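You operate a simulated robot arm through the tools that you are given. There is no shell and no other tool. Be economical: measure what you need, move in short steps, check, and stop when the job is done.

You run a simulated two-armed robot. Do the job below in one go: nothing can be reset, and whatever is moved stays where it is left.

Task
Top the cold glue tank up to the white line with pellets.
Fine: heater off; scoop back, lid shut and locked; no pellets spilt.

Only the result counts: the job must be done as asked and must still hold three seconds after the hand-in. Knocking over, shifting, dropping, spilling or breaking anything else fails it. Lids that push on must go on centred and level and be pressed home; caps that screw on are set level and turned clockwise until they are tight.

Robot
Two 7-joint arms with two-finger parallel grippers on one trunk, on a base that drives. Base frame: it is fixed to the floor where the robot stands at the start and does not move with it; the origin is under the middle of the robot, x ahead of it, y to its left, z up. Lengths are in cm, angles in degrees, forces in N, time in s.
The left shoulder is at the start at [5, 16.1, 119.8], the right one opposite. With the tool pointing down near the work surface each hand reaches from about 10 to 66 cm from the robot's upright axis, wherever it stands, measured 20 degrees to its own side. Places, roughly: glue heat dial [40, 20, 70]; glue switch [40, 40, 70]; lid catch [50, 20, 90]; tank lid [70, 20, 100]. Payload 3.43 kg a hand.
The TCP of each hand is the grasp point between the finger pads, 3 cm short of the fingertips. In the tool frame z runs along the fingers and y along their closing line. The gripper opens to 9.4 cm. The fingers are 2.8 cm wide and 1 cm thick; the gripper's body (5 by 9.6 cm) begins 5.5 cm behind the TCP.
Orientation is that of the tool frame in the base frame, as [roll, pitch, yaw] about the fixed x, y, z axes, in that order (R = Rz(yaw) Ry(pitch) Rx(roll)). With the fingers straight down and closing along the base's y, the tool's x points along the base's -x, its y along +y and its z along -z.

Tools
- The arms move only by the tool send_rows. It takes "left_steps", "right_steps" or both (then of equal length, played together; a hand with none holds still); each is a list of rows, each a list of 7 numbers: the finger opening in cm, from 0 to 9.4, then the shift along the base's x, y, z in cm, then the turn, a rotation vector about the base's x, y, z in degrees. In form: [[fingers, x, y, z, wx, wy, wz], ...]. A call has 1 to 12 rows; each row is the pose to reach, as a shift and turn from the pose commanded when the call began. A row lasts 0.2 s, in which the tool goes at most 5 cm and 8.6 degrees; a call with a longer step from one row to the next is refused whole, and so is a gripper value outside its range. Where a pose cannot be reached the arm comes as near as it can. A force on the tool above 60 N (or 10 N above the force at the start of the call, whichever is more), or a blocked arm, ends the call early, and 0.2 s more pass. The fingers move at their own pace (about 4.5 cm/s each) and stop on an object; they squeeze with about 35 N. The grip force told is the motor's: it shows also when the fingers shut on nothing. Time passes only in rows, and 0.2 s behind the last, so rows that repeat a pose let the fingers close. It gives the time, the measured TCP pose, the force on the tool (base axes), the opening and the grip force at its end, in the units of the frame above (readings bear some noise), with the torque about the TCP (base axes, N m) and any sound that the robot's microphone picked up.
- Cameras (640 x 400 px; columns grow to the right, rows downward): "scene" is now at [12.04, 4.7, 135.84]; the picture's right is [0.49, -0.87, 0.00], its down [-0.16, -0.09, -0.98] and it looks along [0.86, 0.48, -0.18] (base axes); focal length 214 px, centre (320, 200). "left" rides on the left gripper at [7.6, -1.4, -10.2] in its tool frame; the picture's right is [0.18, 0.98, 0.00], its down [-0.75, 0.14, -0.64] and it looks along [-0.63, 0.12, 0.77] (tool axes); focal length 243 px, centre (320, 200). "right" rides on the right gripper at [7.6, 1.4, -10.2] in its tool frame; the picture's right is [-0.18, 0.98, 0.00], its down [-0.75, -0.14, -0.64] and it looks along [-0.63, -0.12, 0.77] (tool axes); focal length 243 px, centre (320, 200). There is no depth. A picture from a camera that has moved, and an enlarged one, comes with that camera's place and axes in the base frame and with its lens.
- capture(camera): a new picture of that camera. No time passes.
- move_column(by): slides the trunk up (or, below 0, down) by that many cm; the arms and the scene camera ride with it, the base frame stays. It gives what a move gives, with no picture.
- roll_base(legs): drives the robot by 1 to 6 legs, each [ahead, left, turn to the left] in cm, cm and degrees, along the robot's own axes; the way and the turn of a leg run together, so that a leg with both is an arc; at most 150 cm and 180 degrees a leg. The arms and the cameras ride along, it lands a little off, and it stops where it bumps. It gives what a move gives.
- aim_head(pan, tilt): turns the head with the scene camera to pan (to the left, within 80 degrees either way) and tilt (down, from -29 to 69), counted from straight ahead of the robot. It gives what a move gives.
- zoom(camera, box): a new picture of the part [left, top, right, bottom] of that camera's present view, enlarged. No time passes.
- sign_off(): hands the job in; it is judged then, once.

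Go step by step. Nothing tells you exact positions but the pictures and the camera data: compare them with the known pose of the tool, close in by small moves and look again before you grip or let go. The budget is 120 turns and 108 pictures, counting those below and the enlarged ones. Unless the task says otherwise, let go and move clear before handing in, and close with one line.

The tools are called after ">>>" by a JSON object that holds its "name" and its "arguments". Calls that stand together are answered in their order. send_rows: Moves the arms, as the interface text tells. Its arguments: {"type":"object","properties":{"left_steps":{"type":"array","items":{"type":"array","items":{"type":"number"}}},"right_steps":{"type":"array","items":{"type":"array","items":{"type":"number"}}}},"required":[]} The other tools are called the same way: move_column (by) slides the trunk up or down; roll_base (legs) drives the base; aim_head (pan, tilt) turns the head that bears the scene camera; capture (camera) takes a picture; zoom (camera, box) takes an enlarged picture of a part of a camera's view; sign_off () hands the job in.

At the start:

```text
time: 0.0
left_tool_pos: [17.42, 22.35, 139.42]
left_tool_rot: [180.0, 0.0, -180.0]
left_contact_force: [-0.7, 0.1, 0.1]
left_torque: [0.01, 0.05, -0.01]
left_grip_width: 9.39
left_finger_force: 0.0
right_tool_pos: [34.66, 0.62, 132.69]
right_tool_rot: [-180.0, 0.1, -179.9]
right_contact_force: [0.0, 0.6, 0.3]
right_torque: [0.0, 0.02, 0.0]
right_grip_width: 9.4
right_finger_force: 0.1
trunk travel left (down, up): [-22.5, 4.2]
robot x, y, heading: [0.02, 0.05, -0.1]
head pan, tilt: [29.5, 10.5]
```

scene: 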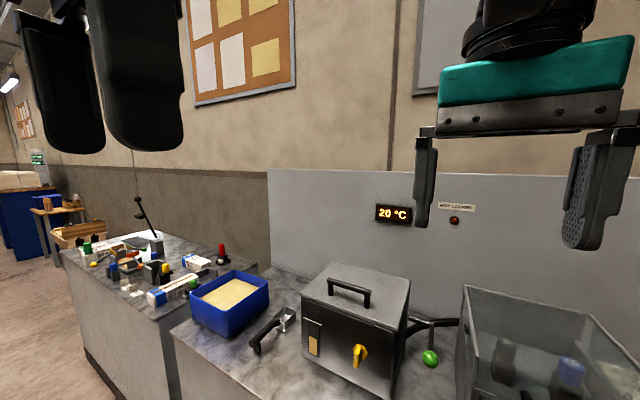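
right: 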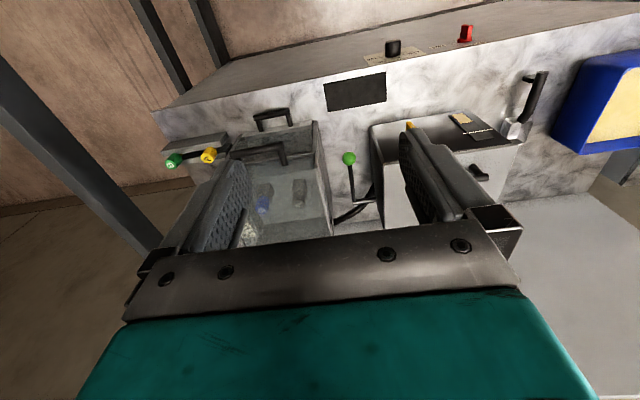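
left: 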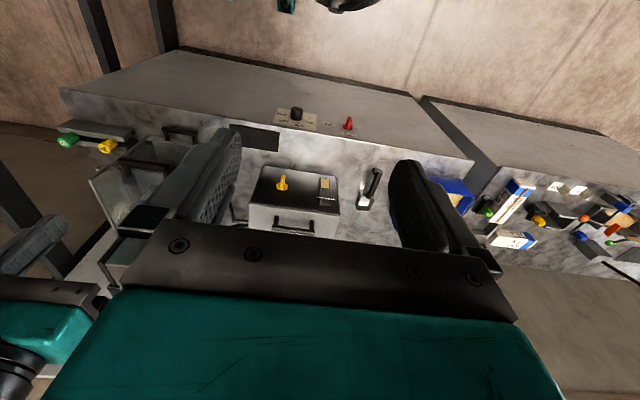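

I see a dark tank with a handled lid and yellow catch, a scoop beside it and a blue bin of pellets to the left. The dial and red switch look to be on the counter's front. I'll look closer first.

>>> {"name": "aim_head", "arguments": {"pan": 20, "tilt": 40}}

>>> {"name": "zoom", "arguments": {"camera": "left", "box": [220, 60, 480, 240]}}

>>> {"name": "capture", "arguments": {"camera": "scene"}}

```text
time: 0.9
left_tool_pos: [17.41, 22.31, 139.42]
left_tool_rot: [179.9, 0.0, 180.0]
left_contact_force: [0.4, 0.2, 0.0]
left_torque: [-0.01, -0.02, -0.03]
left_grip_width: 9.42
left_finger_force: 0.0
right_tool_pos: [34.64, 0.58, 132.6]
right_tool_rot: [179.9, 0.0, -180.0]
right_contact_force: [0.2, 0.5, 0.4]
right_torque: [-0.01, 0.01, 0.01]
right_grip_width: 9.4
right_finger_force: 0.2
trunk travel left (down, up): [-22.5, 4.2]
robot x, y, heading: [-0.32, 0.12, -0.1]
head pan, tilt: [20.0, 40.0]
```

```text
2.22 times, centred on (350, 150) of left
camera zoom: at [9.81, 20.97, 149.77], right [-0.18, 0.98, 0.0], down [0.75, 0.14, 0.64], along [0.63, 0.12, -0.77], focal length 539 px, centre (253, 311)
```

zoom: 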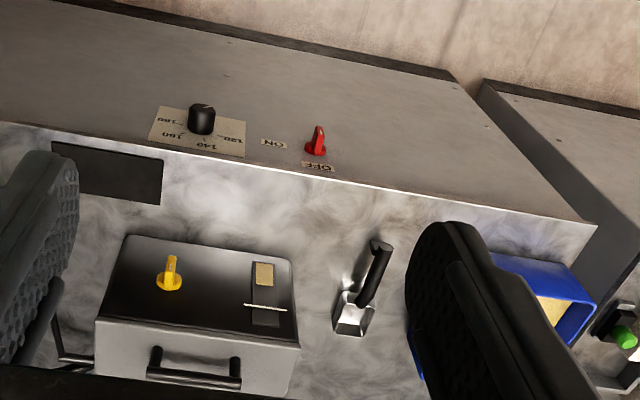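

```text
103 pictures are left
camera scene: at [11.93, 3.03, 131.17], right [0.34, -0.94, 0.0], down [-0.6, -0.22, -0.77], along [0.72, 0.26, -0.64], focal length 214 px, centre (320, 200)
```

scene: 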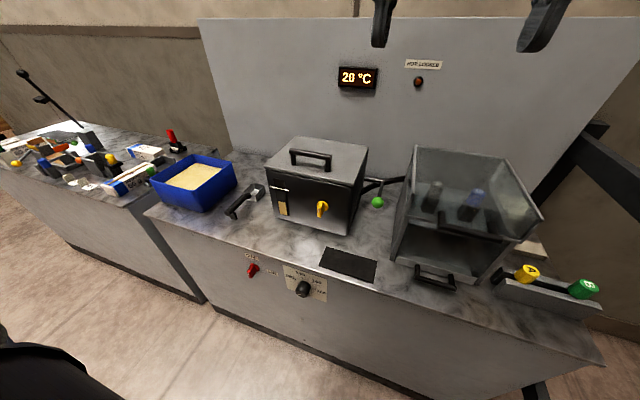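

>>> {"name": "zoom", "arguments": {"camera": "scene", "box": [220, 120, 400, 232]}}

>>> {"name": "zoom", "arguments": {"camera": "scene", "box": [220, 230, 360, 318]}}

>>> {"name": "zoom", "arguments": {"camera": "scene", "box": [310, 50, 470, 150]}}

>>> {"name": "zoom", "arguments": {"camera": "scene", "box": [360, 140, 620, 310]}}

```text
3.56 times, centred on (310, 176) of scene
camera zoom: at [11.93, 3.03, 131.17], right [0.34, -0.94, 0.0], down [-0.6, -0.22, -0.77], along [0.72, 0.26, -0.64], focal length 763 px, centre (356, 285)
```

zoom: 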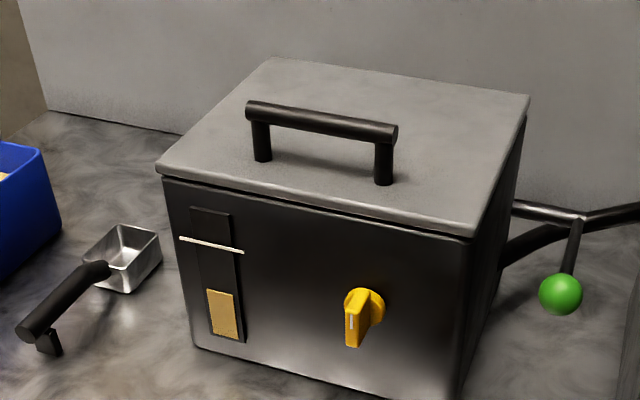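

```text
4.55 times, centred on (290, 274) of scene
camera zoom: at [11.93, 3.03, 131.17], right [0.34, -0.94, 0.0], down [-0.6, -0.22, -0.77], along [0.72, 0.26, -0.64], focal length 975 px, centre (456, -136)
```

zoom: 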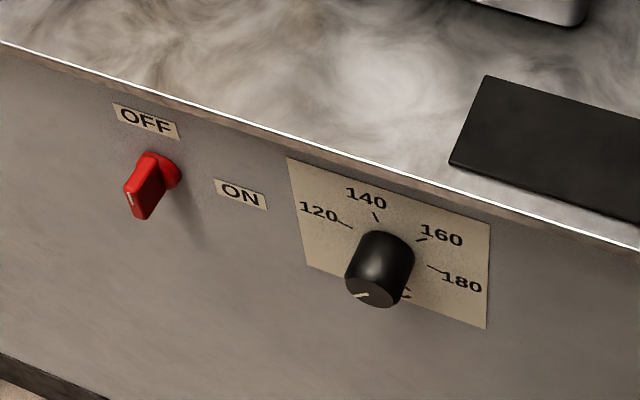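

```text
4.00 times, centred on (390, 100) of scene
camera zoom: at [11.93, 3.03, 131.17], right [0.34, -0.94, 0.0], down [-0.6, -0.22, -0.77], along [0.72, 0.26, -0.64], focal length 858 px, centre (40, 600)
```

zoom: 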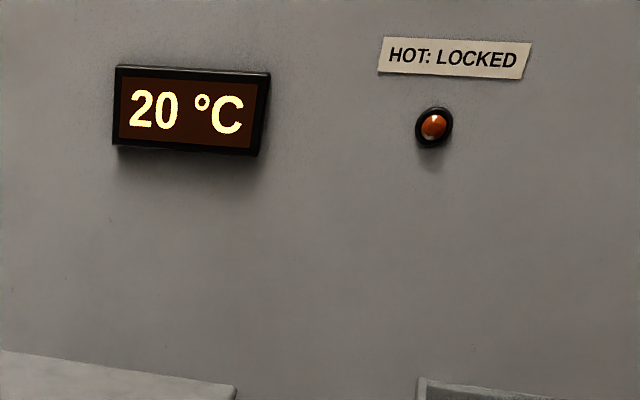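

```text
2.35 times, centred on (490, 225) of scene
camera zoom: at [11.93, 3.03, 131.17], right [0.34, -0.94, 0.0], down [-0.6, -0.22, -0.77], along [0.72, 0.26, -0.64], focal length 505 px, centre (-80, 141)
```

zoom: 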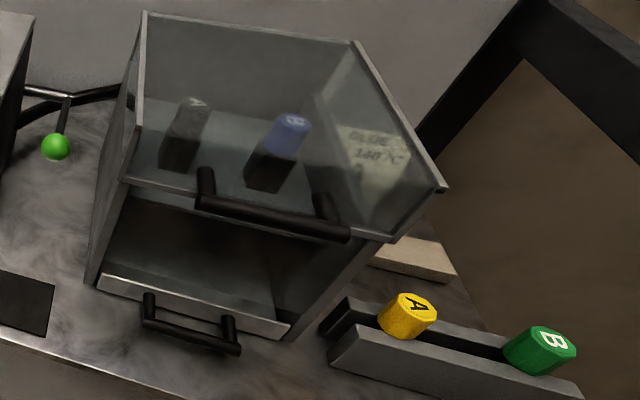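

>>> {"name": "aim_head", "arguments": {"pan": 25, "tilt": 69}}

>>> {"name": "capture", "arguments": {"camera": "scene"}}

```text
time: 1.9
left_tool_pos: [17.45, 22.33, 139.48]
left_tool_rot: [179.9, 0.1, 180.0]
left_contact_force: [-0.3, 0.7, -0.5]
left_torque: [-0.02, 0.0, 0.0]
left_grip_width: 9.41
left_finger_force: 0.0
right_tool_pos: [34.93, 0.54, 132.46]
right_tool_rot: [-179.7, 0.1, 179.5]
right_contact_force: [27.5, 13.1, -26.7]
right_torque: [-2.17, 0.42, -1.99]
right_grip_width: 9.37
right_finger_force: 0.0
trunk travel left (down, up): [-22.5, 4.2]
robot x, y, heading: [-0.05, -0.27, 0.1]
head pan, tilt: [25.0, 68.8]
```

```text
98 pictures are left
camera scene: at [11.44, 3.31, 130.46], right [0.39, -0.92, 0.0], down [-0.65, -0.28, -0.71], along [0.65, 0.28, -0.71], focal length 214 px, centre (320, 200)
```

scene: 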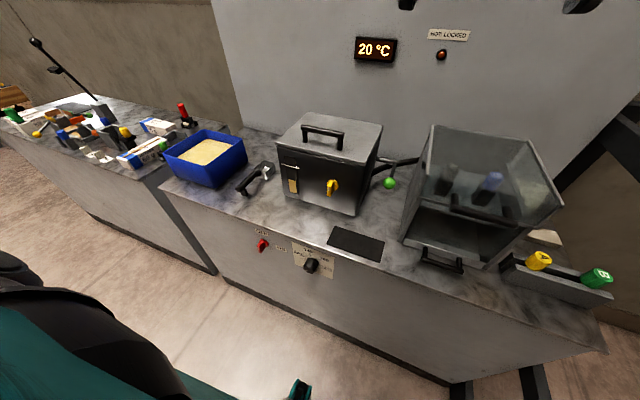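

>>> {"name": "aim_head", "arguments": {"pan": 0, "tilt": 38}}

>>> {"name": "roll_base", "arguments": {"legs": [[0, 40, 0], [8, 0, 0]]}}

>>> {"name": "capture", "arguments": {"camera": "scene"}}

>>> {"name": "capture", "arguments": {"camera": "left"}}

>>> {"name": "capture", "arguments": {"camera": "right"}}

```text
time: 2.8
left_tool_pos: [17.35, 22.32, 139.42]
left_tool_rot: [180.0, 0.0, -179.9]
left_contact_force: [0.8, -1.1, -0.6]
left_torque: [0.0, 0.0, 0.0]
left_grip_width: 9.41
left_finger_force: 0.1
right_tool_pos: [34.54, 0.59, 132.53]
right_tool_rot: [179.9, 0.0, -179.8]
right_contact_force: [0.6, -0.1, -0.6]
right_torque: [0.0, 0.03, -0.03]
right_grip_width: 9.36
right_finger_force: 0.1
trunk travel left (down, up): [-22.5, 4.2]
robot x, y, heading: [0.21, 0.22, -0.1]
head pan, tilt: [0.0, 38.0]
```

```text
time: 7.5
left_tool_pos: [25.42, 62.21, 139.49]
left_tool_rot: [-180.0, 0.1, -179.7]
left_contact_force: [-0.6, -0.3, -0.1]
left_torque: [0.01, 0.03, 0.01]
left_grip_width: 9.39
left_finger_force: 0.2
right_tool_pos: [42.51, 40.63, 132.69]
right_tool_rot: [-179.9, -0.1, -179.8]
right_contact_force: [-0.4, 0.2, 0.6]
right_torque: [0.01, 0.04, 0.0]
right_grip_width: 9.43
right_finger_force: 0.0
trunk travel left (down, up): [-22.5, 4.2]
robot x, y, heading: [7.96, 40.32, 0.3]
head pan, tilt: [0.0, 38.0]
```

```text
97 pictures are left
camera scene: at [20.51, 40.0, 131.45], right [0.0, -1.0, 0.0], down [-0.62, 0.0, -0.79], along [0.79, 0.0, -0.62], focal length 214 px, centre (320, 200)
```

scene: 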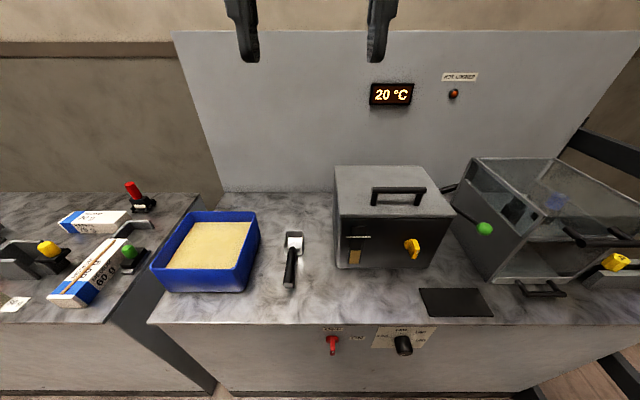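

```text
96 pictures are left
camera left: at [17.69, 60.84, 149.76], right [-0.19, 0.98, 0.0], down [0.75, 0.14, 0.64], along [0.63, 0.12, -0.77], focal length 243 px, centre (320, 200)
```

left: 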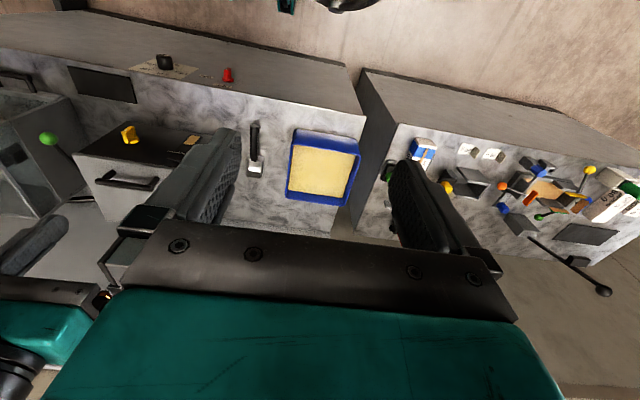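

```text
95 pictures are left
camera right: at [34.96, 41.87, 142.79], right [0.18, 0.98, 0.0], down [0.75, -0.14, 0.64], along [0.63, -0.12, -0.77], focal length 243 px, centre (320, 200)
```

right: 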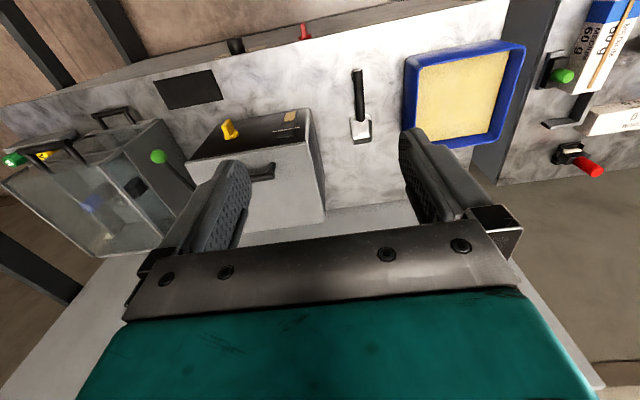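

The base moved as asked. I'll look more closely at the knob and gauge, the switch and dial, and the scoop and bin.

>>> {"name": "zoom", "arguments": {"camera": "scene", "box": [320, 160, 464, 250]}}

>>> {"name": "zoom", "arguments": {"camera": "scene", "box": [380, 225, 436, 260]}}

>>> {"name": "zoom", "arguments": {"camera": "scene", "box": [300, 315, 460, 365]}}

>>> {"name": "zoom", "arguments": {"camera": "scene", "box": [150, 200, 326, 310]}}

```text
4.44 times, centred on (392, 205) of scene
camera zoom: at [20.51, 40.0, 131.45], right [0.0, -1.0, 0.0], down [-0.62, 0.0, -0.79], along [0.79, 0.0, -0.62], focal length 953 px, centre (0, 178)
```

zoom: 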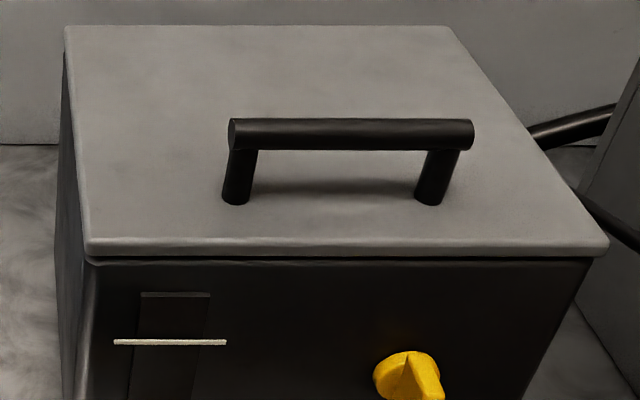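

```text
11.43 times, centred on (408, 242) of scene
camera zoom: at [20.51, 40.0, 131.45], right [0.0, -1.0, 0.0], down [-0.62, 0.0, -0.79], along [0.79, 0.0, -0.62], focal length 2451 px, centre (-686, -286)
```

zoom: 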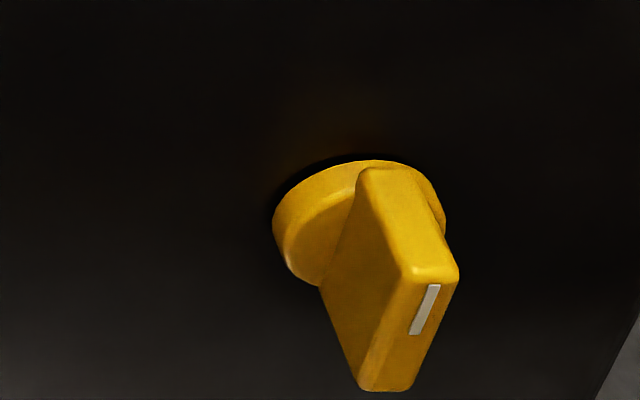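

```text
4.00 times, centred on (380, 340) of scene
camera zoom: at [20.51, 40.0, 131.45], right [0.0, -1.0, 0.0], down [-0.62, 0.0, -0.79], along [0.79, 0.0, -0.62], focal length 858 px, centre (80, -360)
```

zoom: 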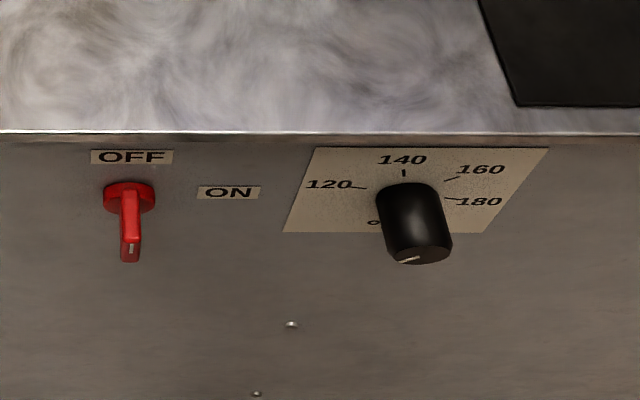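

```text
3.64 times, centred on (238, 255) of scene
camera zoom: at [20.51, 40.0, 131.45], right [0.0, -1.0, 0.0], down [-0.62, 0.0, -0.79], along [0.79, 0.0, -0.62], focal length 780 px, centre (618, 0)
```

zoom: 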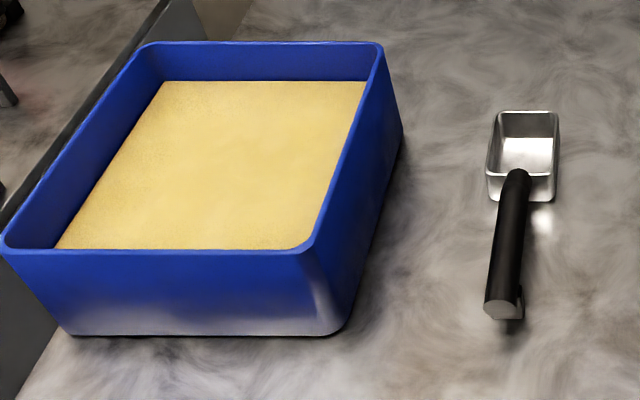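

The heater switch is at OFF and the dial at 0, so I'll leave both. The catch is a yellow wing knob near [54.5, 18, 91]; I'll bring the right hand in front of it, pointing forward.

>>> {"name": "send_rows", "arguments": {"right_steps": [[9.4, 0, -2, -4, 0, -8, 0], [9.4, 0, -4, -8, 0, -16, 0], [9.4, 0, -6, -12, 0, -24, 0], [9.4, 0, -8, -16, 0, -32, 0], [9.4, 0, -10, -20, 0, -40, 0], [9.4, 0, -12, -24, 0, -48, 0], [9.4, 0, -14, -28, 0, -56, 0], [9.4, 0, -16, -32, 0, -64, 0], [9.4, 0, -18, -35, 0, -72, 0], [9.4, 0, -20, -38, 0, -80, 0], [9.4, 0, -22, -40, 0, -86, 0], [9.4, 0, -23, -41, 0, -90, 0]]}}

>>> {"name": "capture", "arguments": {"camera": "right"}}

>>> {"name": "capture", "arguments": {"camera": "scene"}}

```text
time: 10.1
left_tool_pos: [25.18, 62.36, 139.45]
left_tool_rot: [180.0, 0.0, -179.8]
left_contact_force: [-0.2, 0.8, -0.2]
left_torque: [0.02, 0.01, -0.03]
left_grip_width: 9.39
left_finger_force: 0.1
right_tool_pos: [42.31, 17.47, 91.56]
right_tool_rot: [-65.9, 89.7, -65.9]
right_contact_force: [-0.3, -0.1, 0.1]
right_torque: [0.01, 0.01, -0.01]
right_grip_width: 9.42
right_finger_force: 0.1
right hand out of reach, approached as far as the arm can: row 6, 7, 8, 9
trunk travel left (down, up): [-22.5, 4.2]
robot x, y, heading: [7.73, 39.89, 0.0]
head pan, tilt: [0.0, 38.0]
```

```text
90 pictures are left
camera right: at [32.14, 18.84, 83.9], right [0.0, 0.98, 0.18], down [-0.64, -0.14, 0.75], along [0.77, -0.12, 0.63], focal length 243 px, centre (320, 200)
```

right: 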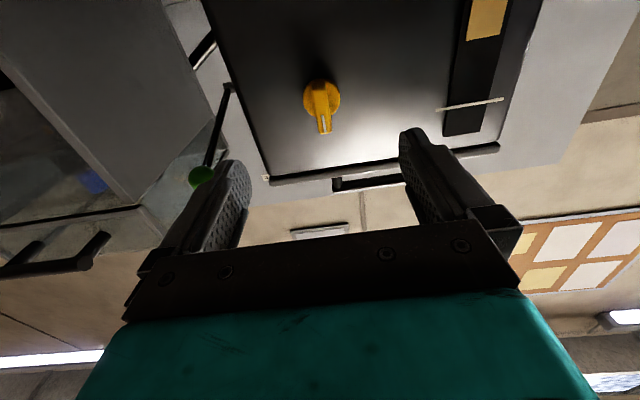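

```text
89 pictures are left
camera scene: at [20.42, 39.98, 131.47], right [0.0, -1.0, 0.0], down [-0.62, 0.0, -0.79], along [0.79, 0.0, -0.62], focal length 214 px, centre (320, 200)
```

scene: 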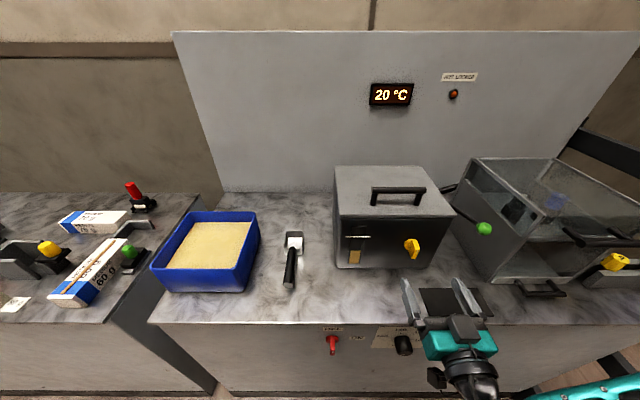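

>>> {"name": "send_rows", "arguments": {"right_steps": [[5, 3, 0.1, -0.1, 0, 0, 0], [5, 6, 0.1, -0.1, 0, 0, 0], [5, 8, 0.1, -0.1, 0, 0, 0], [5, 8, 0.1, -0.1, 0, 0, 0]]}}

>>> {"name": "capture", "arguments": {"camera": "right"}}

>>> {"name": "zoom", "arguments": {"camera": "scene", "box": [368, 220, 464, 280]}}

```text
time: 11.1
left_tool_pos: [25.19, 62.32, 139.38]
left_tool_rot: [179.9, 0.0, -179.8]
left_contact_force: [0.0, 0.2, -0.3]
left_torque: [0.01, 0.02, 0.02]
left_grip_width: 9.4
left_finger_force: 0.0
right_tool_pos: [50.26, 17.62, 91.25]
right_tool_rot: [-96.8, 89.8, -96.8]
right_contact_force: [-0.3, 0.2, 0.4]
right_torque: [-0.01, 0.01, 0.0]
right_grip_width: 5.01
right_finger_force: 0.0
trunk travel left (down, up): [-22.5, 4.2]
robot x, y, heading: [8.11, 39.74, 0.3]
head pan, tilt: [0.0, 38.0]
```

```text
88 pictures are left
camera right: at [40.06, 19.0, 83.66], right [0.0, 0.98, 0.18], down [-0.64, -0.14, 0.75], along [0.77, -0.12, 0.63], focal length 243 px, centre (320, 200)
```

right: 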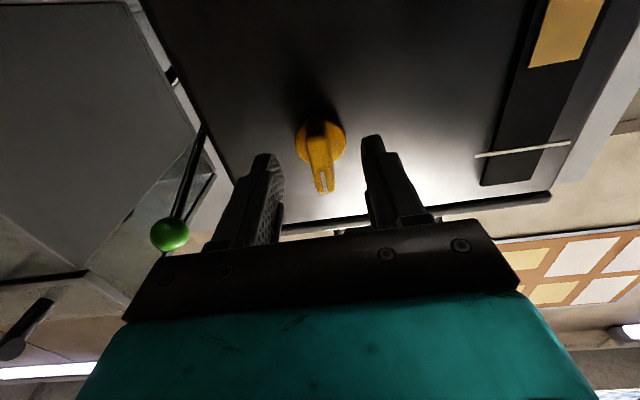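

```text
6.67 times, centred on (416, 250) of scene
camera zoom: at [20.43, 40.0, 131.46], right [0.0, -1.0, 0.0], down [-0.62, 0.0, -0.79], along [0.79, 0.0, -0.62], focal length 1430 px, centre (-320, -133)
```

zoom: 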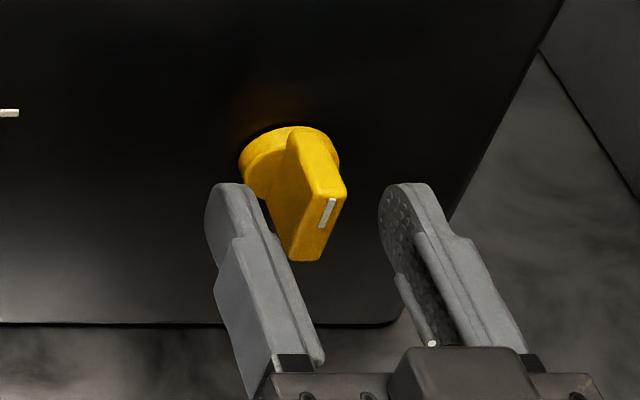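

>>> {"name": "send_rows", "arguments": {"right_steps": [[5, 1.6, -0.1, 0, 0, 0, 0], [3, 1.6, -0.1, 0, 0, 0, 0], [1.5, 1.6, -0.1, 0, 0, 0, 0], [0.5, 1.6, -0.1, 0, 0, 0, 0], [0.3, 1.6, -0.1, 0, 0, 0, 0]]}}

>>> {"name": "capture", "arguments": {"camera": "right"}}

```text
time: 12.3
left_tool_pos: [25.33, 62.37, 139.54]
left_tool_rot: [-179.8, 0.1, -179.8]
left_contact_force: [-0.4, 0.0, -0.6]
left_torque: [-0.01, 0.02, -0.03]
left_grip_width: 9.37
left_finger_force: 0.0
right_tool_pos: [52.06, 17.71, 91.45]
right_tool_rot: [-106.1, 89.8, -105.9]
right_contact_force: [2.9, 11.5, -1.3]
right_torque: [0.21, -0.12, 0.01]
right_grip_width: 1.64
right_finger_force: 45.2
trunk travel left (down, up): [-22.5, 4.2]
robot x, y, heading: [7.93, 40.14, 0.2]
head pan, tilt: [0.0, 38.0]
```

```text
86 pictures are left
camera right: at [41.75, 19.08, 83.71], right [0.0, 0.98, 0.18], down [-0.64, -0.14, 0.75], along [0.77, -0.11, 0.63], focal length 243 px, centre (320, 200)
```

right: 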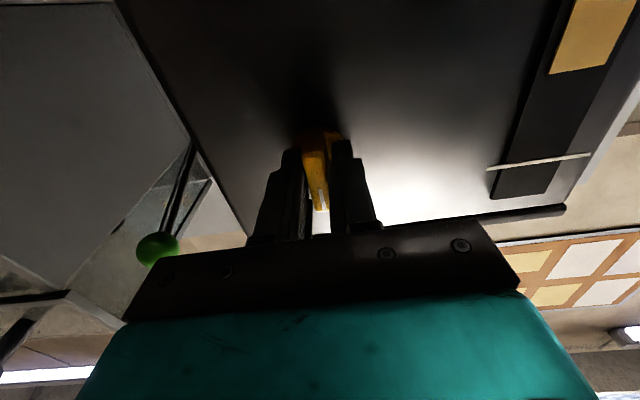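

>>> {"name": "send_rows", "arguments": {"right_steps": [[0.3, 0, -0.1, 0, -6, 0, 0], [0.3, 0, -0.1, 0, -12, 0, 0], [0.3, 0, -0.1, 0, -18, 0, 0], [0.3, 0, -0.1, 0, -18, 0, 0]]}}

>>> {"name": "capture", "arguments": {"camera": "right"}}

```text
time: 13.3
left_tool_pos: [25.11, 62.62, 139.46]
left_tool_rot: [-179.9, 0.1, -179.8]
left_contact_force: [0.2, 0.7, -0.2]
left_torque: [-0.01, -0.04, -0.03]
left_grip_width: 9.41
left_finger_force: 0.0
right_tool_pos: [52.04, 17.87, 91.7]
right_tool_rot: [-90.0, 72.0, -89.7]
right_contact_force: [-2.7, 23.2, 3.4]
right_torque: [1.76, 0.49, 0.01]
right_grip_width: 2.36
right_finger_force: 45.2
trunk travel left (down, up): [-22.5, 4.2]
robot x, y, heading: [7.85, 39.78, -0.3]
head pan, tilt: [0.0, 38.0]
```

```text
85 pictures are left
camera right: at [41.76, 16.64, 83.86], right [-0.01, 0.99, -0.13], down [-0.64, 0.09, 0.76], along [0.77, 0.09, 0.64], focal length 243 px, centre (320, 200)
```

right: 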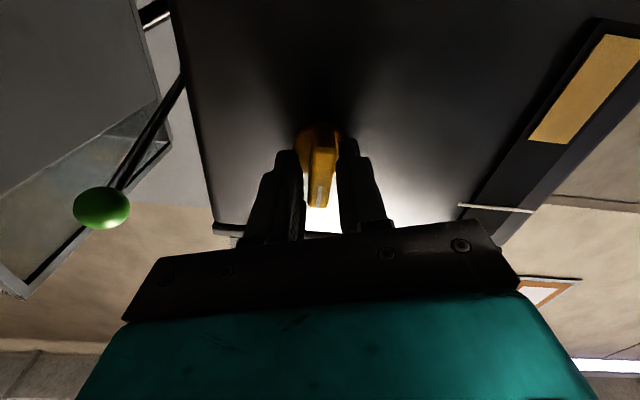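

>>> {"name": "send_rows", "arguments": {"right_steps": [[0.3, 0, 0.2, 0, 8, 0, 0], [0.3, 0, 0.4, 0, 16, 0, 0], [0.3, 0, 0.4, 0, 24, 0, 0], [0.3, 0, 0.4, 0, 32, 0, 0], [0.3, 0, 0.4, 0, 40, 0, 0], [0.3, 0, 0.4, 0, 40, 0, 0]]}}

>>> {"name": "capture", "arguments": {"camera": "right"}}

```text
time: 14.7
left_tool_pos: [25.1, 62.17, 139.49]
left_tool_rot: [179.9, 0.0, -179.8]
left_contact_force: [0.0, 0.5, 0.3]
left_torque: [-0.04, 0.01, 0.01]
left_grip_width: 9.41
left_finger_force: 0.0
right_tool_pos: [52.03, 17.52, 91.41]
right_tool_rot: [90.4, 68.1, 90.1]
right_contact_force: [-12.4, -6.7, -5.5]
right_torque: [-0.05, 0.44, 0.09]
right_grip_width: 1.65
right_finger_force: 45.0
trunk travel left (down, up): [-22.5, 4.2]
robot x, y, heading: [7.95, 39.79, 0.1]
head pan, tilt: [0.0, 38.0]
```

```text
84 pictures are left
camera right: at [41.78, 21.77, 84.78], right [0.0, 0.84, 0.54], down [-0.64, -0.41, 0.65], along [0.77, -0.35, 0.54], focal length 243 px, centre (320, 200)
```

right: 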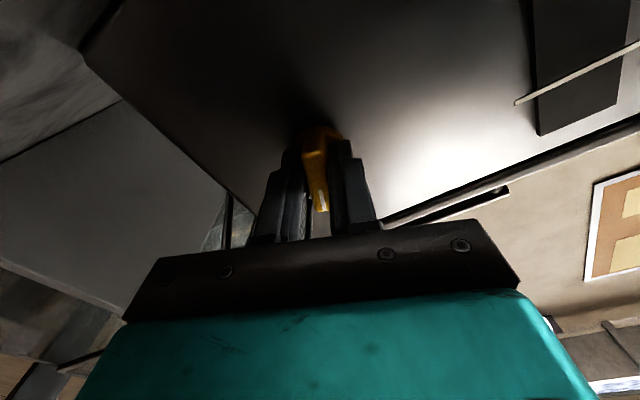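

The knob turns freely clockwise, so I'll carry on to about 90°.

>>> {"name": "send_rows", "arguments": {"right_steps": [[0.3, -0.1, 0, 0, 8, 0, 0], [0.3, -0.1, 0, 0, 16, 0, 0], [0.3, -0.1, 0, 0, 24, 0, 0], [0.3, -0.1, 0, 0, 32, 0, 0], [0.3, -0.1, 0, 0, 40, 0, 0], [0.3, -0.1, 0, 0, 48, 0, 0], [0.3, -0.1, 0, 0, 56, 0, 0], [0.3, -0.1, 0, 0, 64, 0, 0], [0.3, -0.1, 0, 0, 70, 0, 0], [0.3, -0.1, 0, 0, 70, 0, 0]]}}

>>> {"name": "capture", "arguments": {"camera": "right"}}

```text
time: 16.9
left_tool_pos: [25.2, 61.93, 139.56]
left_tool_rot: [179.9, 0.1, -179.8]
left_contact_force: [-0.4, 0.4, 0.1]
left_torque: [0.0, 0.01, 0.0]
left_grip_width: 9.42
left_finger_force: 0.0
right_tool_pos: [52.03, 17.39, 91.03]
right_tool_rot: [90.7, -1.8, 89.4]
right_contact_force: [-10.4, -19.5, -21.2]
right_torque: [-1.21, -0.06, -0.53]
right_grip_width: 1.68
right_finger_force: 45.1
trunk travel left (down, up): [-22.5, 4.2]
robot x, y, heading: [7.54, 40.23, 0.2]
head pan, tilt: [0.0, 38.0]
```

```text
83 pictures are left
camera right: at [41.87, 25.02, 92.74], right [0.01, -0.21, 0.98], down [-0.65, -0.74, -0.16], along [0.76, -0.64, -0.15], focal length 243 px, centre (320, 200)
```

right: 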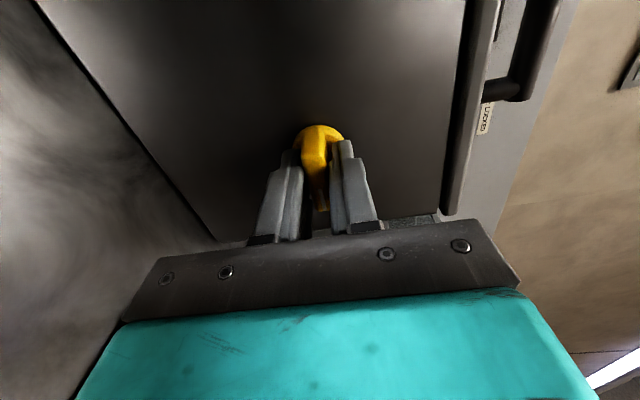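

The stop is reached at about 90°. Now I'll release and back off, turning the hand back.

>>> {"name": "send_rows", "arguments": {"right_steps": [[3, 0, 0, 0, 0, 0, 0], [5, 0, 0, 0, 0, 0, 0], [5, -4, 0, 0, 0, 0, 0], [5, -8, 0, 0, 0, 0, 0]]}}

>>> {"name": "send_rows", "arguments": {"right_steps": [[5, 0, 0, 2, -8, 0, 0], [5, 0, 0, 4, -16, 0, 0], [5, 0, 0, 6, -24, 0, 0], [5, 0, 1, 8, -32, 0, 0], [5, 0, 2, 10, -40, 0, 0], [5, 0, 3, 12, -48, 0, 0], [5, 0, 4, 14, -56, 0, 0], [5, 0, 5, 16, -64, 0, 0], [5, 0, 6, 18, -72, 0, 0], [5, 0, 7, 20, -80, 0, 0], [5, 0, 7, 22, -86, 0, 0], [5, 0, 7, 24, -90, 0, 0]]}}

>>> {"name": "zoom", "arguments": {"camera": "scene", "box": [320, 150, 480, 250]}}

>>> {"name": "capture", "arguments": {"camera": "right"}}

```text
time: 17.9
left_tool_pos: [25.16, 62.27, 139.44]
left_tool_rot: [180.0, 0.0, -179.8]
left_contact_force: [0.1, -0.1, -0.6]
left_torque: [-0.02, -0.01, 0.0]
left_grip_width: 9.41
left_finger_force: 0.1
right_tool_pos: [43.93, 17.85, 91.32]
right_tool_rot: [89.9, -1.9, 90.0]
right_contact_force: [-0.5, 0.2, 0.4]
right_torque: [0.02, 0.0, 0.01]
right_grip_width: 5.0
right_finger_force: 0.1
trunk travel left (down, up): [-22.5, 4.2]
robot x, y, heading: [8.09, 39.53, 0.6]
head pan, tilt: [0.0, 38.0]
```

```text
time: 20.5
left_tool_pos: [25.27, 62.37, 139.39]
left_tool_rot: [180.0, 0.0, -179.8]
left_contact_force: [0.3, -0.1, 0.1]
left_torque: [-0.01, 0.0, 0.01]
left_grip_width: 9.39
left_finger_force: 0.1
right_tool_pos: [49.73, 28.74, 112.58]
right_tool_rot: [-87.2, 88.9, -87.5]
right_contact_force: [0.5, 0.1, 0.8]
right_torque: [0.01, -0.02, -0.02]
right_grip_width: 4.98
right_finger_force: 0.0
right hand out of reach, approached as far as the arm can: row 5, 6, 7, 8, 9, 10, 11, 12
trunk travel left (down, up): [-22.5, 4.2]
robot x, y, heading: [7.94, 39.95, 0.4]
head pan, tilt: [0.0, 38.0]
```

```text
4.00 times, centred on (400, 200) of scene
camera zoom: at [20.48, 40.06, 131.45], right [0.0, -1.0, 0.0], down [-0.62, 0.0, -0.79], along [0.79, 0.0, -0.62], focal length 858 px, centre (0, 200)
```

zoom: 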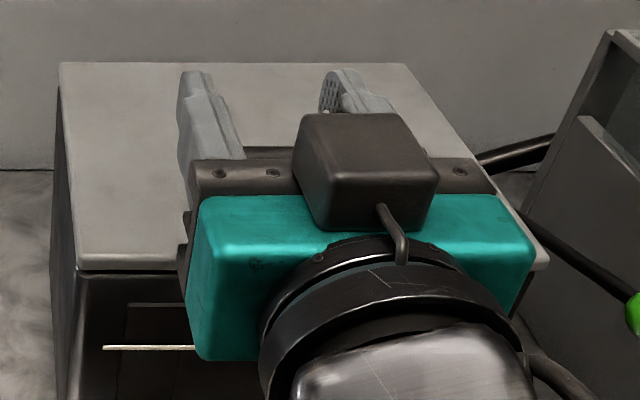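

```text
81 pictures are left
camera right: at [39.59, 30.02, 104.86], right [0.01, 0.99, 0.17], down [-0.64, -0.12, 0.76], along [0.77, -0.11, 0.63], focal length 243 px, centre (320, 200)
```

right: 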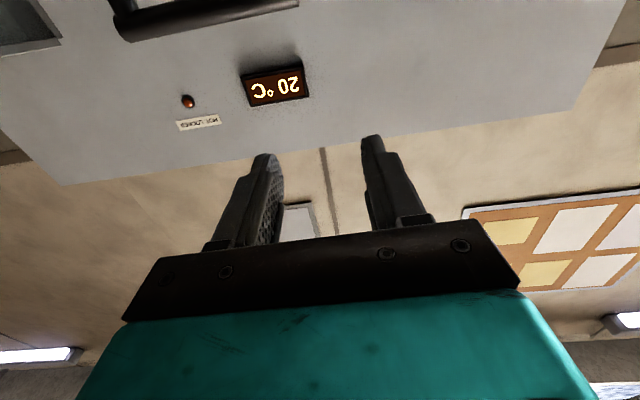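

The catch is off. Before opening the lid I want to see how much room the base has to the counter.

>>> {"name": "aim_head", "arguments": {"pan": 0, "tilt": 69}}

>>> {"name": "capture", "arguments": {"camera": "scene"}}

```text
time: 21.5
left_tool_pos: [25.19, 62.28, 139.31]
left_tool_rot: [180.0, 0.0, -179.9]
left_contact_force: [0.4, -0.9, 0.5]
left_torque: [0.0, 0.03, -0.02]
left_grip_width: 9.39
left_finger_force: 0.0
right_tool_pos: [49.7, 28.64, 112.64]
right_tool_rot: [-68.7, 89.3, -69.2]
right_contact_force: [-0.4, 1.5, -0.5]
right_torque: [-0.01, 0.01, 0.01]
right_grip_width: 5.0
right_finger_force: 0.0
trunk travel left (down, up): [-22.5, 4.2]
robot x, y, heading: [7.22, 40.08, 0.0]
head pan, tilt: [0.0, 68.8]
```

```text
80 pictures are left
camera scene: at [17.39, 39.99, 127.55], right [0.0, -1.0, 0.0], down [-0.93, 0.0, -0.36], along [0.36, 0.0, -0.93], focal length 214 px, centre (320, 200)
```

scene: 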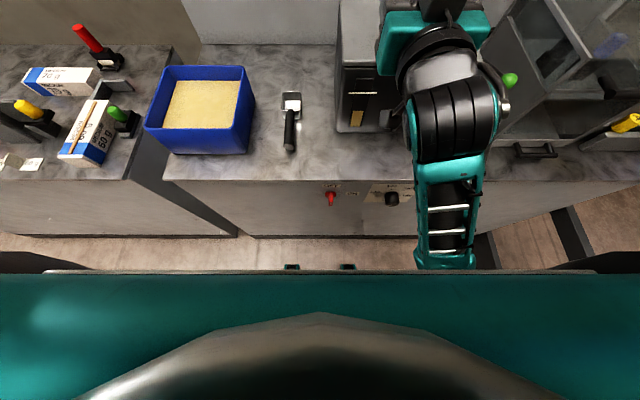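

The base front has about 16 cm to the counter, so I'll drive 7 cm ahead to reach the opened lid.

>>> {"name": "roll_base", "arguments": {"legs": [[7, 0, 0]]}}

>>> {"name": "aim_head", "arguments": {"pan": -10, "tilt": 42}}

>>> {"name": "send_rows", "arguments": {"right_steps": [[5, -2, 0, 2, 8, 0, 0], [5, -3, 0, 3, 16, 0, 0], [5, -3, -1, 3, 24, 0, 0], [5, -3, -2, 3, 32, 0, 0], [5, -3, -3, 3, 40, 0, 0], [5, -3, -4, 3, 48, 0, 0], [5, -3, -5, 3, 56, 0, 0], [5, -3, -6, 3, 64, 0, 0], [5, -3, -7, 3, 72, 0, 0], [5, -3, -7, 3, 80, 0, 0], [5, -3, -7, 3, 86, 0, 0], [5, -3, -7, 3, 90, 0, 0]]}}

>>> {"name": "capture", "arguments": {"camera": "scene"}}

```text
time: 22.4
left_tool_pos: [27.32, 62.18, 139.29]
left_tool_rot: [-180.0, -0.1, -179.7]
left_contact_force: [-0.5, -0.6, -0.6]
left_torque: [0.02, -0.04, 0.0]
left_grip_width: 9.4
left_finger_force: 0.0
right_tool_pos: [51.93, 28.55, 112.87]
right_tool_rot: [-65.2, 89.0, -65.7]
right_contact_force: [-1.0, -0.1, -0.1]
right_torque: [0.0, -0.03, -0.01]
right_grip_width: 4.99
right_finger_force: 0.0
trunk travel left (down, up): [-22.5, 4.2]
robot x, y, heading: [10.1, 39.84, 0.2]
head pan, tilt: [0.0, 68.8]
stopped in leg 1: the robot was blocked; the commanded pose is now the measured one
```

```text
time: 23.3
left_tool_pos: [27.47, 62.3, 139.28]
left_tool_rot: [179.9, 0.0, -179.7]
left_contact_force: [0.2, 0.1, -0.6]
left_torque: [-0.01, 0.0, -0.01]
left_grip_width: 9.41
left_finger_force: 0.1
right_tool_pos: [52.09, 28.55, 112.71]
right_tool_rot: [-70.3, 89.1, -70.8]
right_contact_force: [-0.4, 0.0, 0.5]
right_torque: [0.01, -0.02, 0.01]
right_grip_width: 5.04
right_finger_force: 0.1
trunk travel left (down, up): [-22.5, 4.2]
robot x, y, heading: [10.37, 39.63, 0.2]
head pan, tilt: [-10.0, 42.0]
```

```text
time: 24.0
left_tool_pos: [27.67, 62.2, 139.41]
left_tool_rot: [179.9, -0.1, -179.8]
left_contact_force: [-0.4, 0.1, 0.1]
left_torque: [0.0, -0.01, 0.0]
left_grip_width: 9.4
left_finger_force: 0.1
right_tool_pos: [51.82, 28.78, 112.94]
right_tool_rot: [82.4, 84.6, 81.1]
right_contact_force: [0.1, 0.2, 0.8]
right_torque: [-0.01, 0.0, 0.02]
right_grip_width: 5.03
right_finger_force: 0.0
right hand out of reach, approached as far as the arm can: row 1, 2, 3
trunk travel left (down, up): [-22.5, 4.2]
robot x, y, heading: [10.2, 40.11, 0.3]
head pan, tilt: [-10.0, 42.0]
stopped in row 3 (right hand): the arm was blocked; the commanded pose is now the measured one
```

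```text
79 pictures are left
camera scene: at [22.33, 38.55, 130.87], right [-0.17, -0.99, 0.0], down [-0.66, 0.11, -0.74], along [0.73, -0.13, -0.67], focal length 214 px, centre (320, 200)
```

scene: 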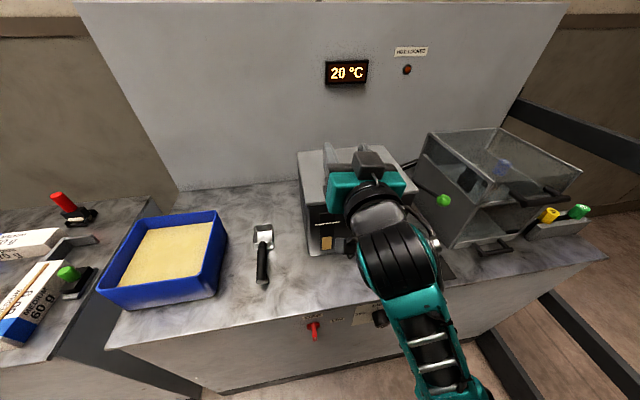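

>>> {"name": "send_rows", "arguments": {"right_steps": [[5, 2, 0, 3, 0, 0, 0], [5, 4, 0, 6, 0, 0, 0], [5, 6, 0, 9, 0, 0, 0], [5, 6, 0, 9, 0, 0, 0]]}}

>>> {"name": "zoom", "arguments": {"camera": "scene", "box": [280, 200, 520, 400]}}

```text
time: 25.0
left_tool_pos: [27.54, 62.26, 139.35]
left_tool_rot: [-180.0, -0.1, -179.8]
left_contact_force: [-0.4, 0.0, -0.9]
left_torque: [0.0, 0.04, -0.01]
left_grip_width: 9.39
left_finger_force: 0.1
right_tool_pos: [57.7, 28.58, 122.19]
right_tool_rot: [76.7, 85.0, 75.2]
right_contact_force: [-0.2, -0.1, 0.5]
right_torque: [-0.01, -0.02, 0.03]
right_grip_width: 4.98
right_finger_force: 0.0
trunk travel left (down, up): [-22.5, 4.2]
robot x, y, heading: [10.11, 39.81, 0.1]
head pan, tilt: [-10.0, 42.0]
```

```text
2.00 times, centred on (400, 300) of scene
camera zoom: at [22.33, 38.5, 130.87], right [-0.17, -0.99, 0.0], down [-0.66, 0.11, -0.74], along [0.73, -0.13, -0.67], focal length 429 px, centre (160, 0)
```

zoom: 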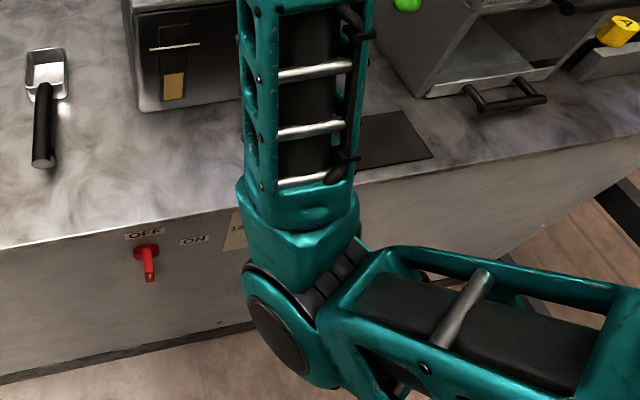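

>>> {"name": "send_rows", "arguments": {"right_steps": [[5, 0, 0, 4, 0, 6, 0], [5, 0, 0, 8, 0, 12, 0], [5, 0, 0, 12, 0, 18, 0], [5, 0, 0, 16, 0, 24, 0], [5, 0, 0, 16, 0, 24, 0]]}}

>>> {"name": "capture", "arguments": {"camera": "scene"}}

```text
time: 26.2
left_tool_pos: [27.5, 62.28, 139.5]
left_tool_rot: [179.9, -0.1, -179.7]
left_contact_force: [0.6, 0.0, 0.0]
left_torque: [-0.02, -0.03, 0.0]
left_grip_width: 9.41
left_finger_force: 0.0
right_tool_pos: [60.79, 28.57, 137.3]
right_tool_rot: [168.8, 66.3, 166.2]
right_contact_force: [-0.3, -0.2, 0.1]
right_torque: [0.02, -0.01, 0.02]
right_grip_width: 5.02
right_finger_force: 0.1
right hand out of reach, approached as far as the arm can: row 4, 5
trunk travel left (down, up): [-22.5, 4.2]
robot x, y, heading: [10.14, 39.64, 0.2]
head pan, tilt: [-10.0, 42.0]
```

```text
77 pictures are left
camera scene: at [22.31, 38.55, 130.87], right [-0.17, -0.99, 0.0], down [-0.66, 0.11, -0.74], along [0.73, -0.13, -0.67], focal length 214 px, centre (320, 200)
```

scene: 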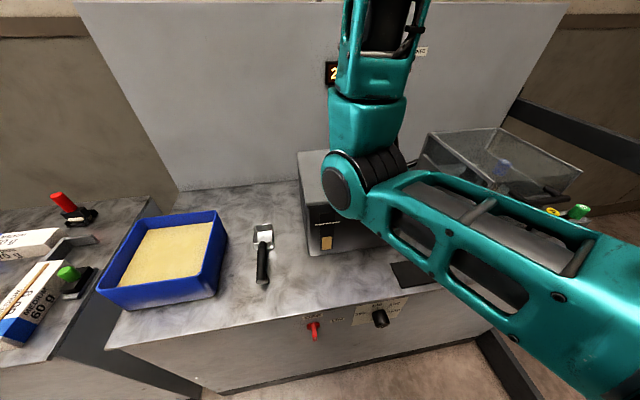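

>>> {"name": "zoom", "arguments": {"camera": "scene", "box": [280, 280, 440, 360]}}

```text
4.00 times, centred on (360, 320) of scene
camera zoom: at [22.31, 38.55, 130.87], right [-0.17, -0.99, 0.0], down [-0.66, 0.11, -0.74], along [0.73, -0.13, -0.67], focal length 858 px, centre (160, -280)
```

zoom: 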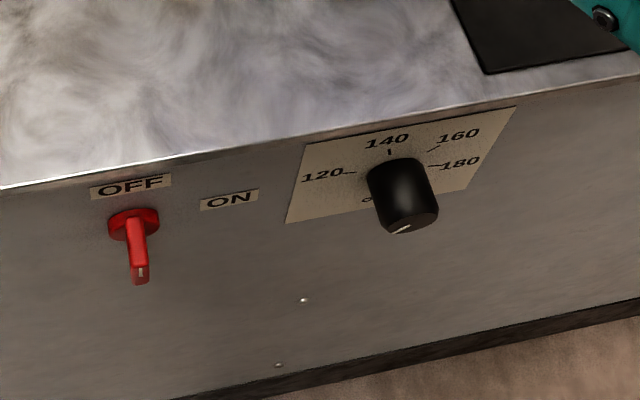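

The dial and switch are undisturbed; the elbow must have touched the counter. With the arm raised I'll drive the rest of the way.

>>> {"name": "roll_base", "arguments": {"legs": [[5.5, 0, 0]]}}

>>> {"name": "capture", "arguments": {"camera": "right"}}

```text
time: 27.0
left_tool_pos: [27.67, 62.32, 139.37]
left_tool_rot: [180.0, -0.2, -179.6]
left_contact_force: [0.1, 0.2, 0.4]
left_torque: [0.01, 0.01, -0.01]
left_grip_width: 9.39
left_finger_force: 0.1
right_tool_pos: [60.89, 28.52, 137.31]
right_tool_rot: [168.6, 66.3, 166.3]
right_contact_force: [-0.5, 0.1, -0.3]
right_torque: [-0.04, 0.02, 0.0]
right_grip_width: 5.0
right_finger_force: 0.1
trunk travel left (down, up): [-22.5, 4.2]
robot x, y, heading: [10.34, 39.8, 0.4]
head pan, tilt: [-10.0, 42.0]
stopped in leg 1: the robot was blocked; the commanded pose is now the measured one
```

```text
75 pictures are left
camera right: at [48.6, 30.86, 134.41], right [0.13, 0.96, 0.25], down [-0.3, -0.2, 0.93], along [0.94, -0.19, 0.27], focal length 243 px, centre (320, 200)
```

right: 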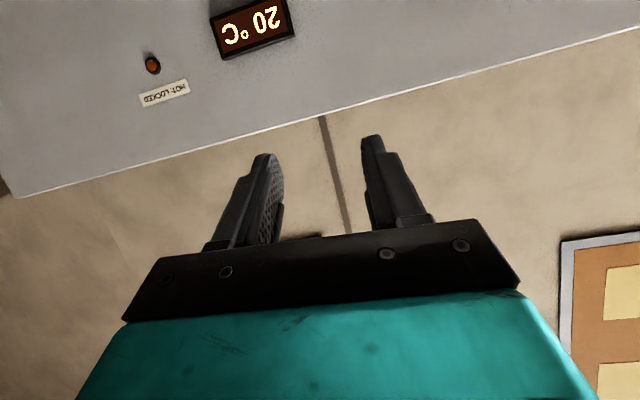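

The base itself stops at x≈10, so I'll work from here. Next I turn the right hand so its fingers close up and down, and lower it in front of the lid handle.

>>> {"name": "send_rows", "arguments": {"right_steps": [[5, -0.5, -0.5, -2, 7.76, -0.22, -3.33], [5, -1, -1, -4, 15.5, -0.44, -6.66], [5, -1.5, -2, -6, 23.3, -0.66, -10], [5, -2, -3, -8, 31, -0.88, -13.3], [5, -2.5, -4, -10, 38.8, -1.1, -16.6], [5, -3, -5, -12, 46.6, -1.3, -20], [5, -3.5, -6, -14, 54.3, -1.5, -23.3], [5, -4, -6.7, -16, 62, -1.76, -26.6], [5, -4.5, -6.7, -18, 69.8, -2, -30], [5, -5, -6.7, -20, 77.6, -2.2, -33.3], [5, -5, -6.7, -22, 77.6, -2.2, -33.3]]}}

>>> {"name": "capture", "arguments": {"camera": "scene"}}

>>> {"name": "capture", "arguments": {"camera": "right"}}

```text
time: 29.4
left_tool_pos: [27.58, 62.3, 139.52]
left_tool_rot: [-179.9, -0.2, -179.7]
left_contact_force: [-0.5, -0.3, 0.3]
left_torque: [0.02, 0.03, 0.0]
left_grip_width: 9.4
left_finger_force: 0.0
right_tool_pos: [55.92, 21.92, 115.5]
right_tool_rot: [112.6, 0.4, 88.7]
right_contact_force: [0.1, -0.6, -0.1]
right_torque: [-0.01, -0.01, 0.0]
right_grip_width: 5.0
right_finger_force: 0.0
trunk travel left (down, up): [-22.5, 4.2]
robot x, y, heading: [10.22, 39.7, 0.2]
head pan, tilt: [-10.0, 42.0]
```

```text
74 pictures are left
camera scene: at [22.33, 38.55, 130.87], right [-0.17, -0.99, 0.0], down [-0.66, 0.11, -0.74], along [0.73, -0.13, -0.67], focal length 214 px, centre (320, 200)
```

scene: 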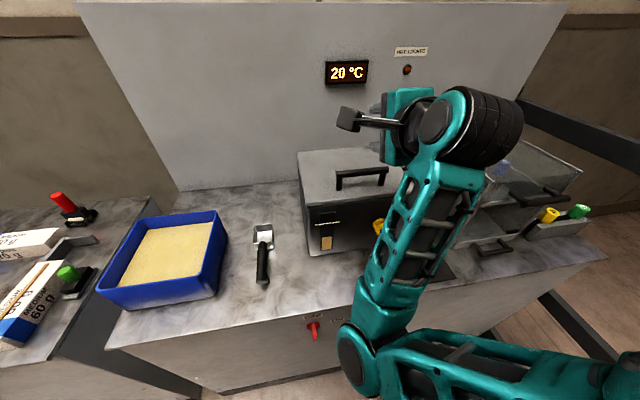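

```text
73 pictures are left
camera right: at [47.25, 29.74, 120.69], right [0.37, -0.19, 0.91], down [-0.66, -0.74, 0.12], along [0.65, -0.65, -0.4], focal length 243 px, centre (320, 200)
```

right: 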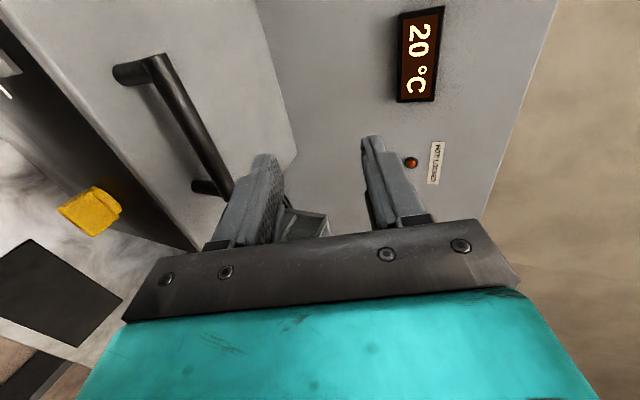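

>>> {"name": "send_rows", "arguments": {"right_steps": [[5, -0.5, 0, -4, 0, 0, 0], [4.4, -1, 0, -8, 0, 0, 0], [4.4, -1, 0, -10, 0, 0, 0], [4.4, -1, 0, -10, 0, 0, 0]]}}

>>> {"name": "capture", "arguments": {"camera": "right"}}

>>> {"name": "zoom", "arguments": {"camera": "scene", "box": [280, 130, 440, 230]}}

```text
time: 29.9
left_tool_pos: [27.52, 62.27, 139.41]
left_tool_rot: [-180.0, -0.2, -179.7]
left_contact_force: [-0.1, -0.1, -1.0]
left_torque: [0.0, 0.0, -0.01]
left_grip_width: 9.38
left_finger_force: 0.0
right_tool_pos: [56.68, 21.93, 120.26]
right_tool_rot: [98.3, 0.1, 88.7]
right_contact_force: [0.8, -0.3, -0.4]
right_torque: [-0.03, -0.02, 0.0]
right_grip_width: 4.37
right_finger_force: 0.1
trunk travel left (down, up): [-22.5, 4.2]
robot x, y, heading: [10.09, 39.78, 0.1]
head pan, tilt: [-10.0, 42.0]
stopped in row 2 (right hand): the arm was blocked; the commanded pose is now the measured one
```

```text
72 pictures are left
camera right: at [46.82, 29.67, 123.12], right [0.14, -0.19, 0.97], down [-0.67, -0.74, -0.04], along [0.73, -0.65, -0.23], focal length 243 px, centre (320, 200)
```

right: 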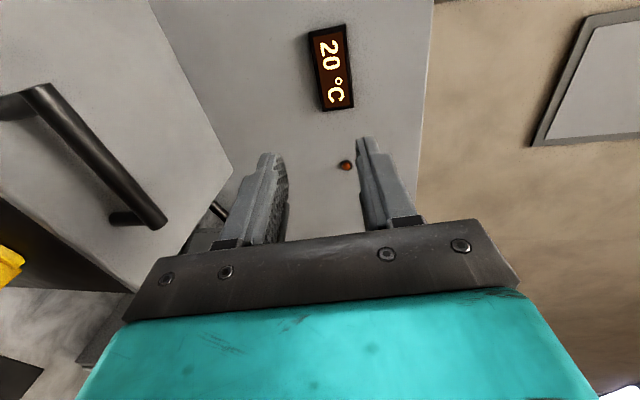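

```text
4.00 times, centred on (360, 180) of scene
camera zoom: at [22.34, 38.55, 130.87], right [-0.17, -0.99, 0.0], down [-0.66, 0.11, -0.74], along [0.73, -0.13, -0.67], focal length 858 px, centre (160, 280)
```

zoom: 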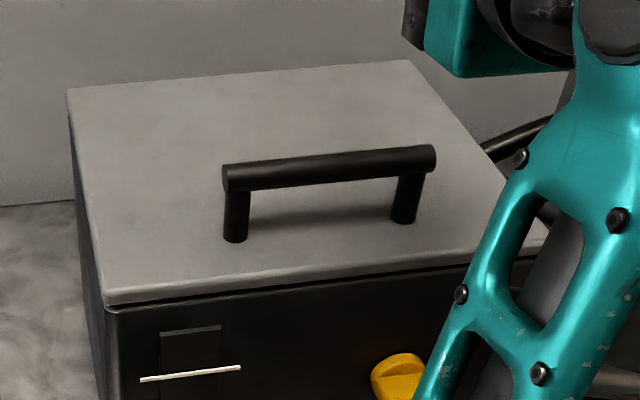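

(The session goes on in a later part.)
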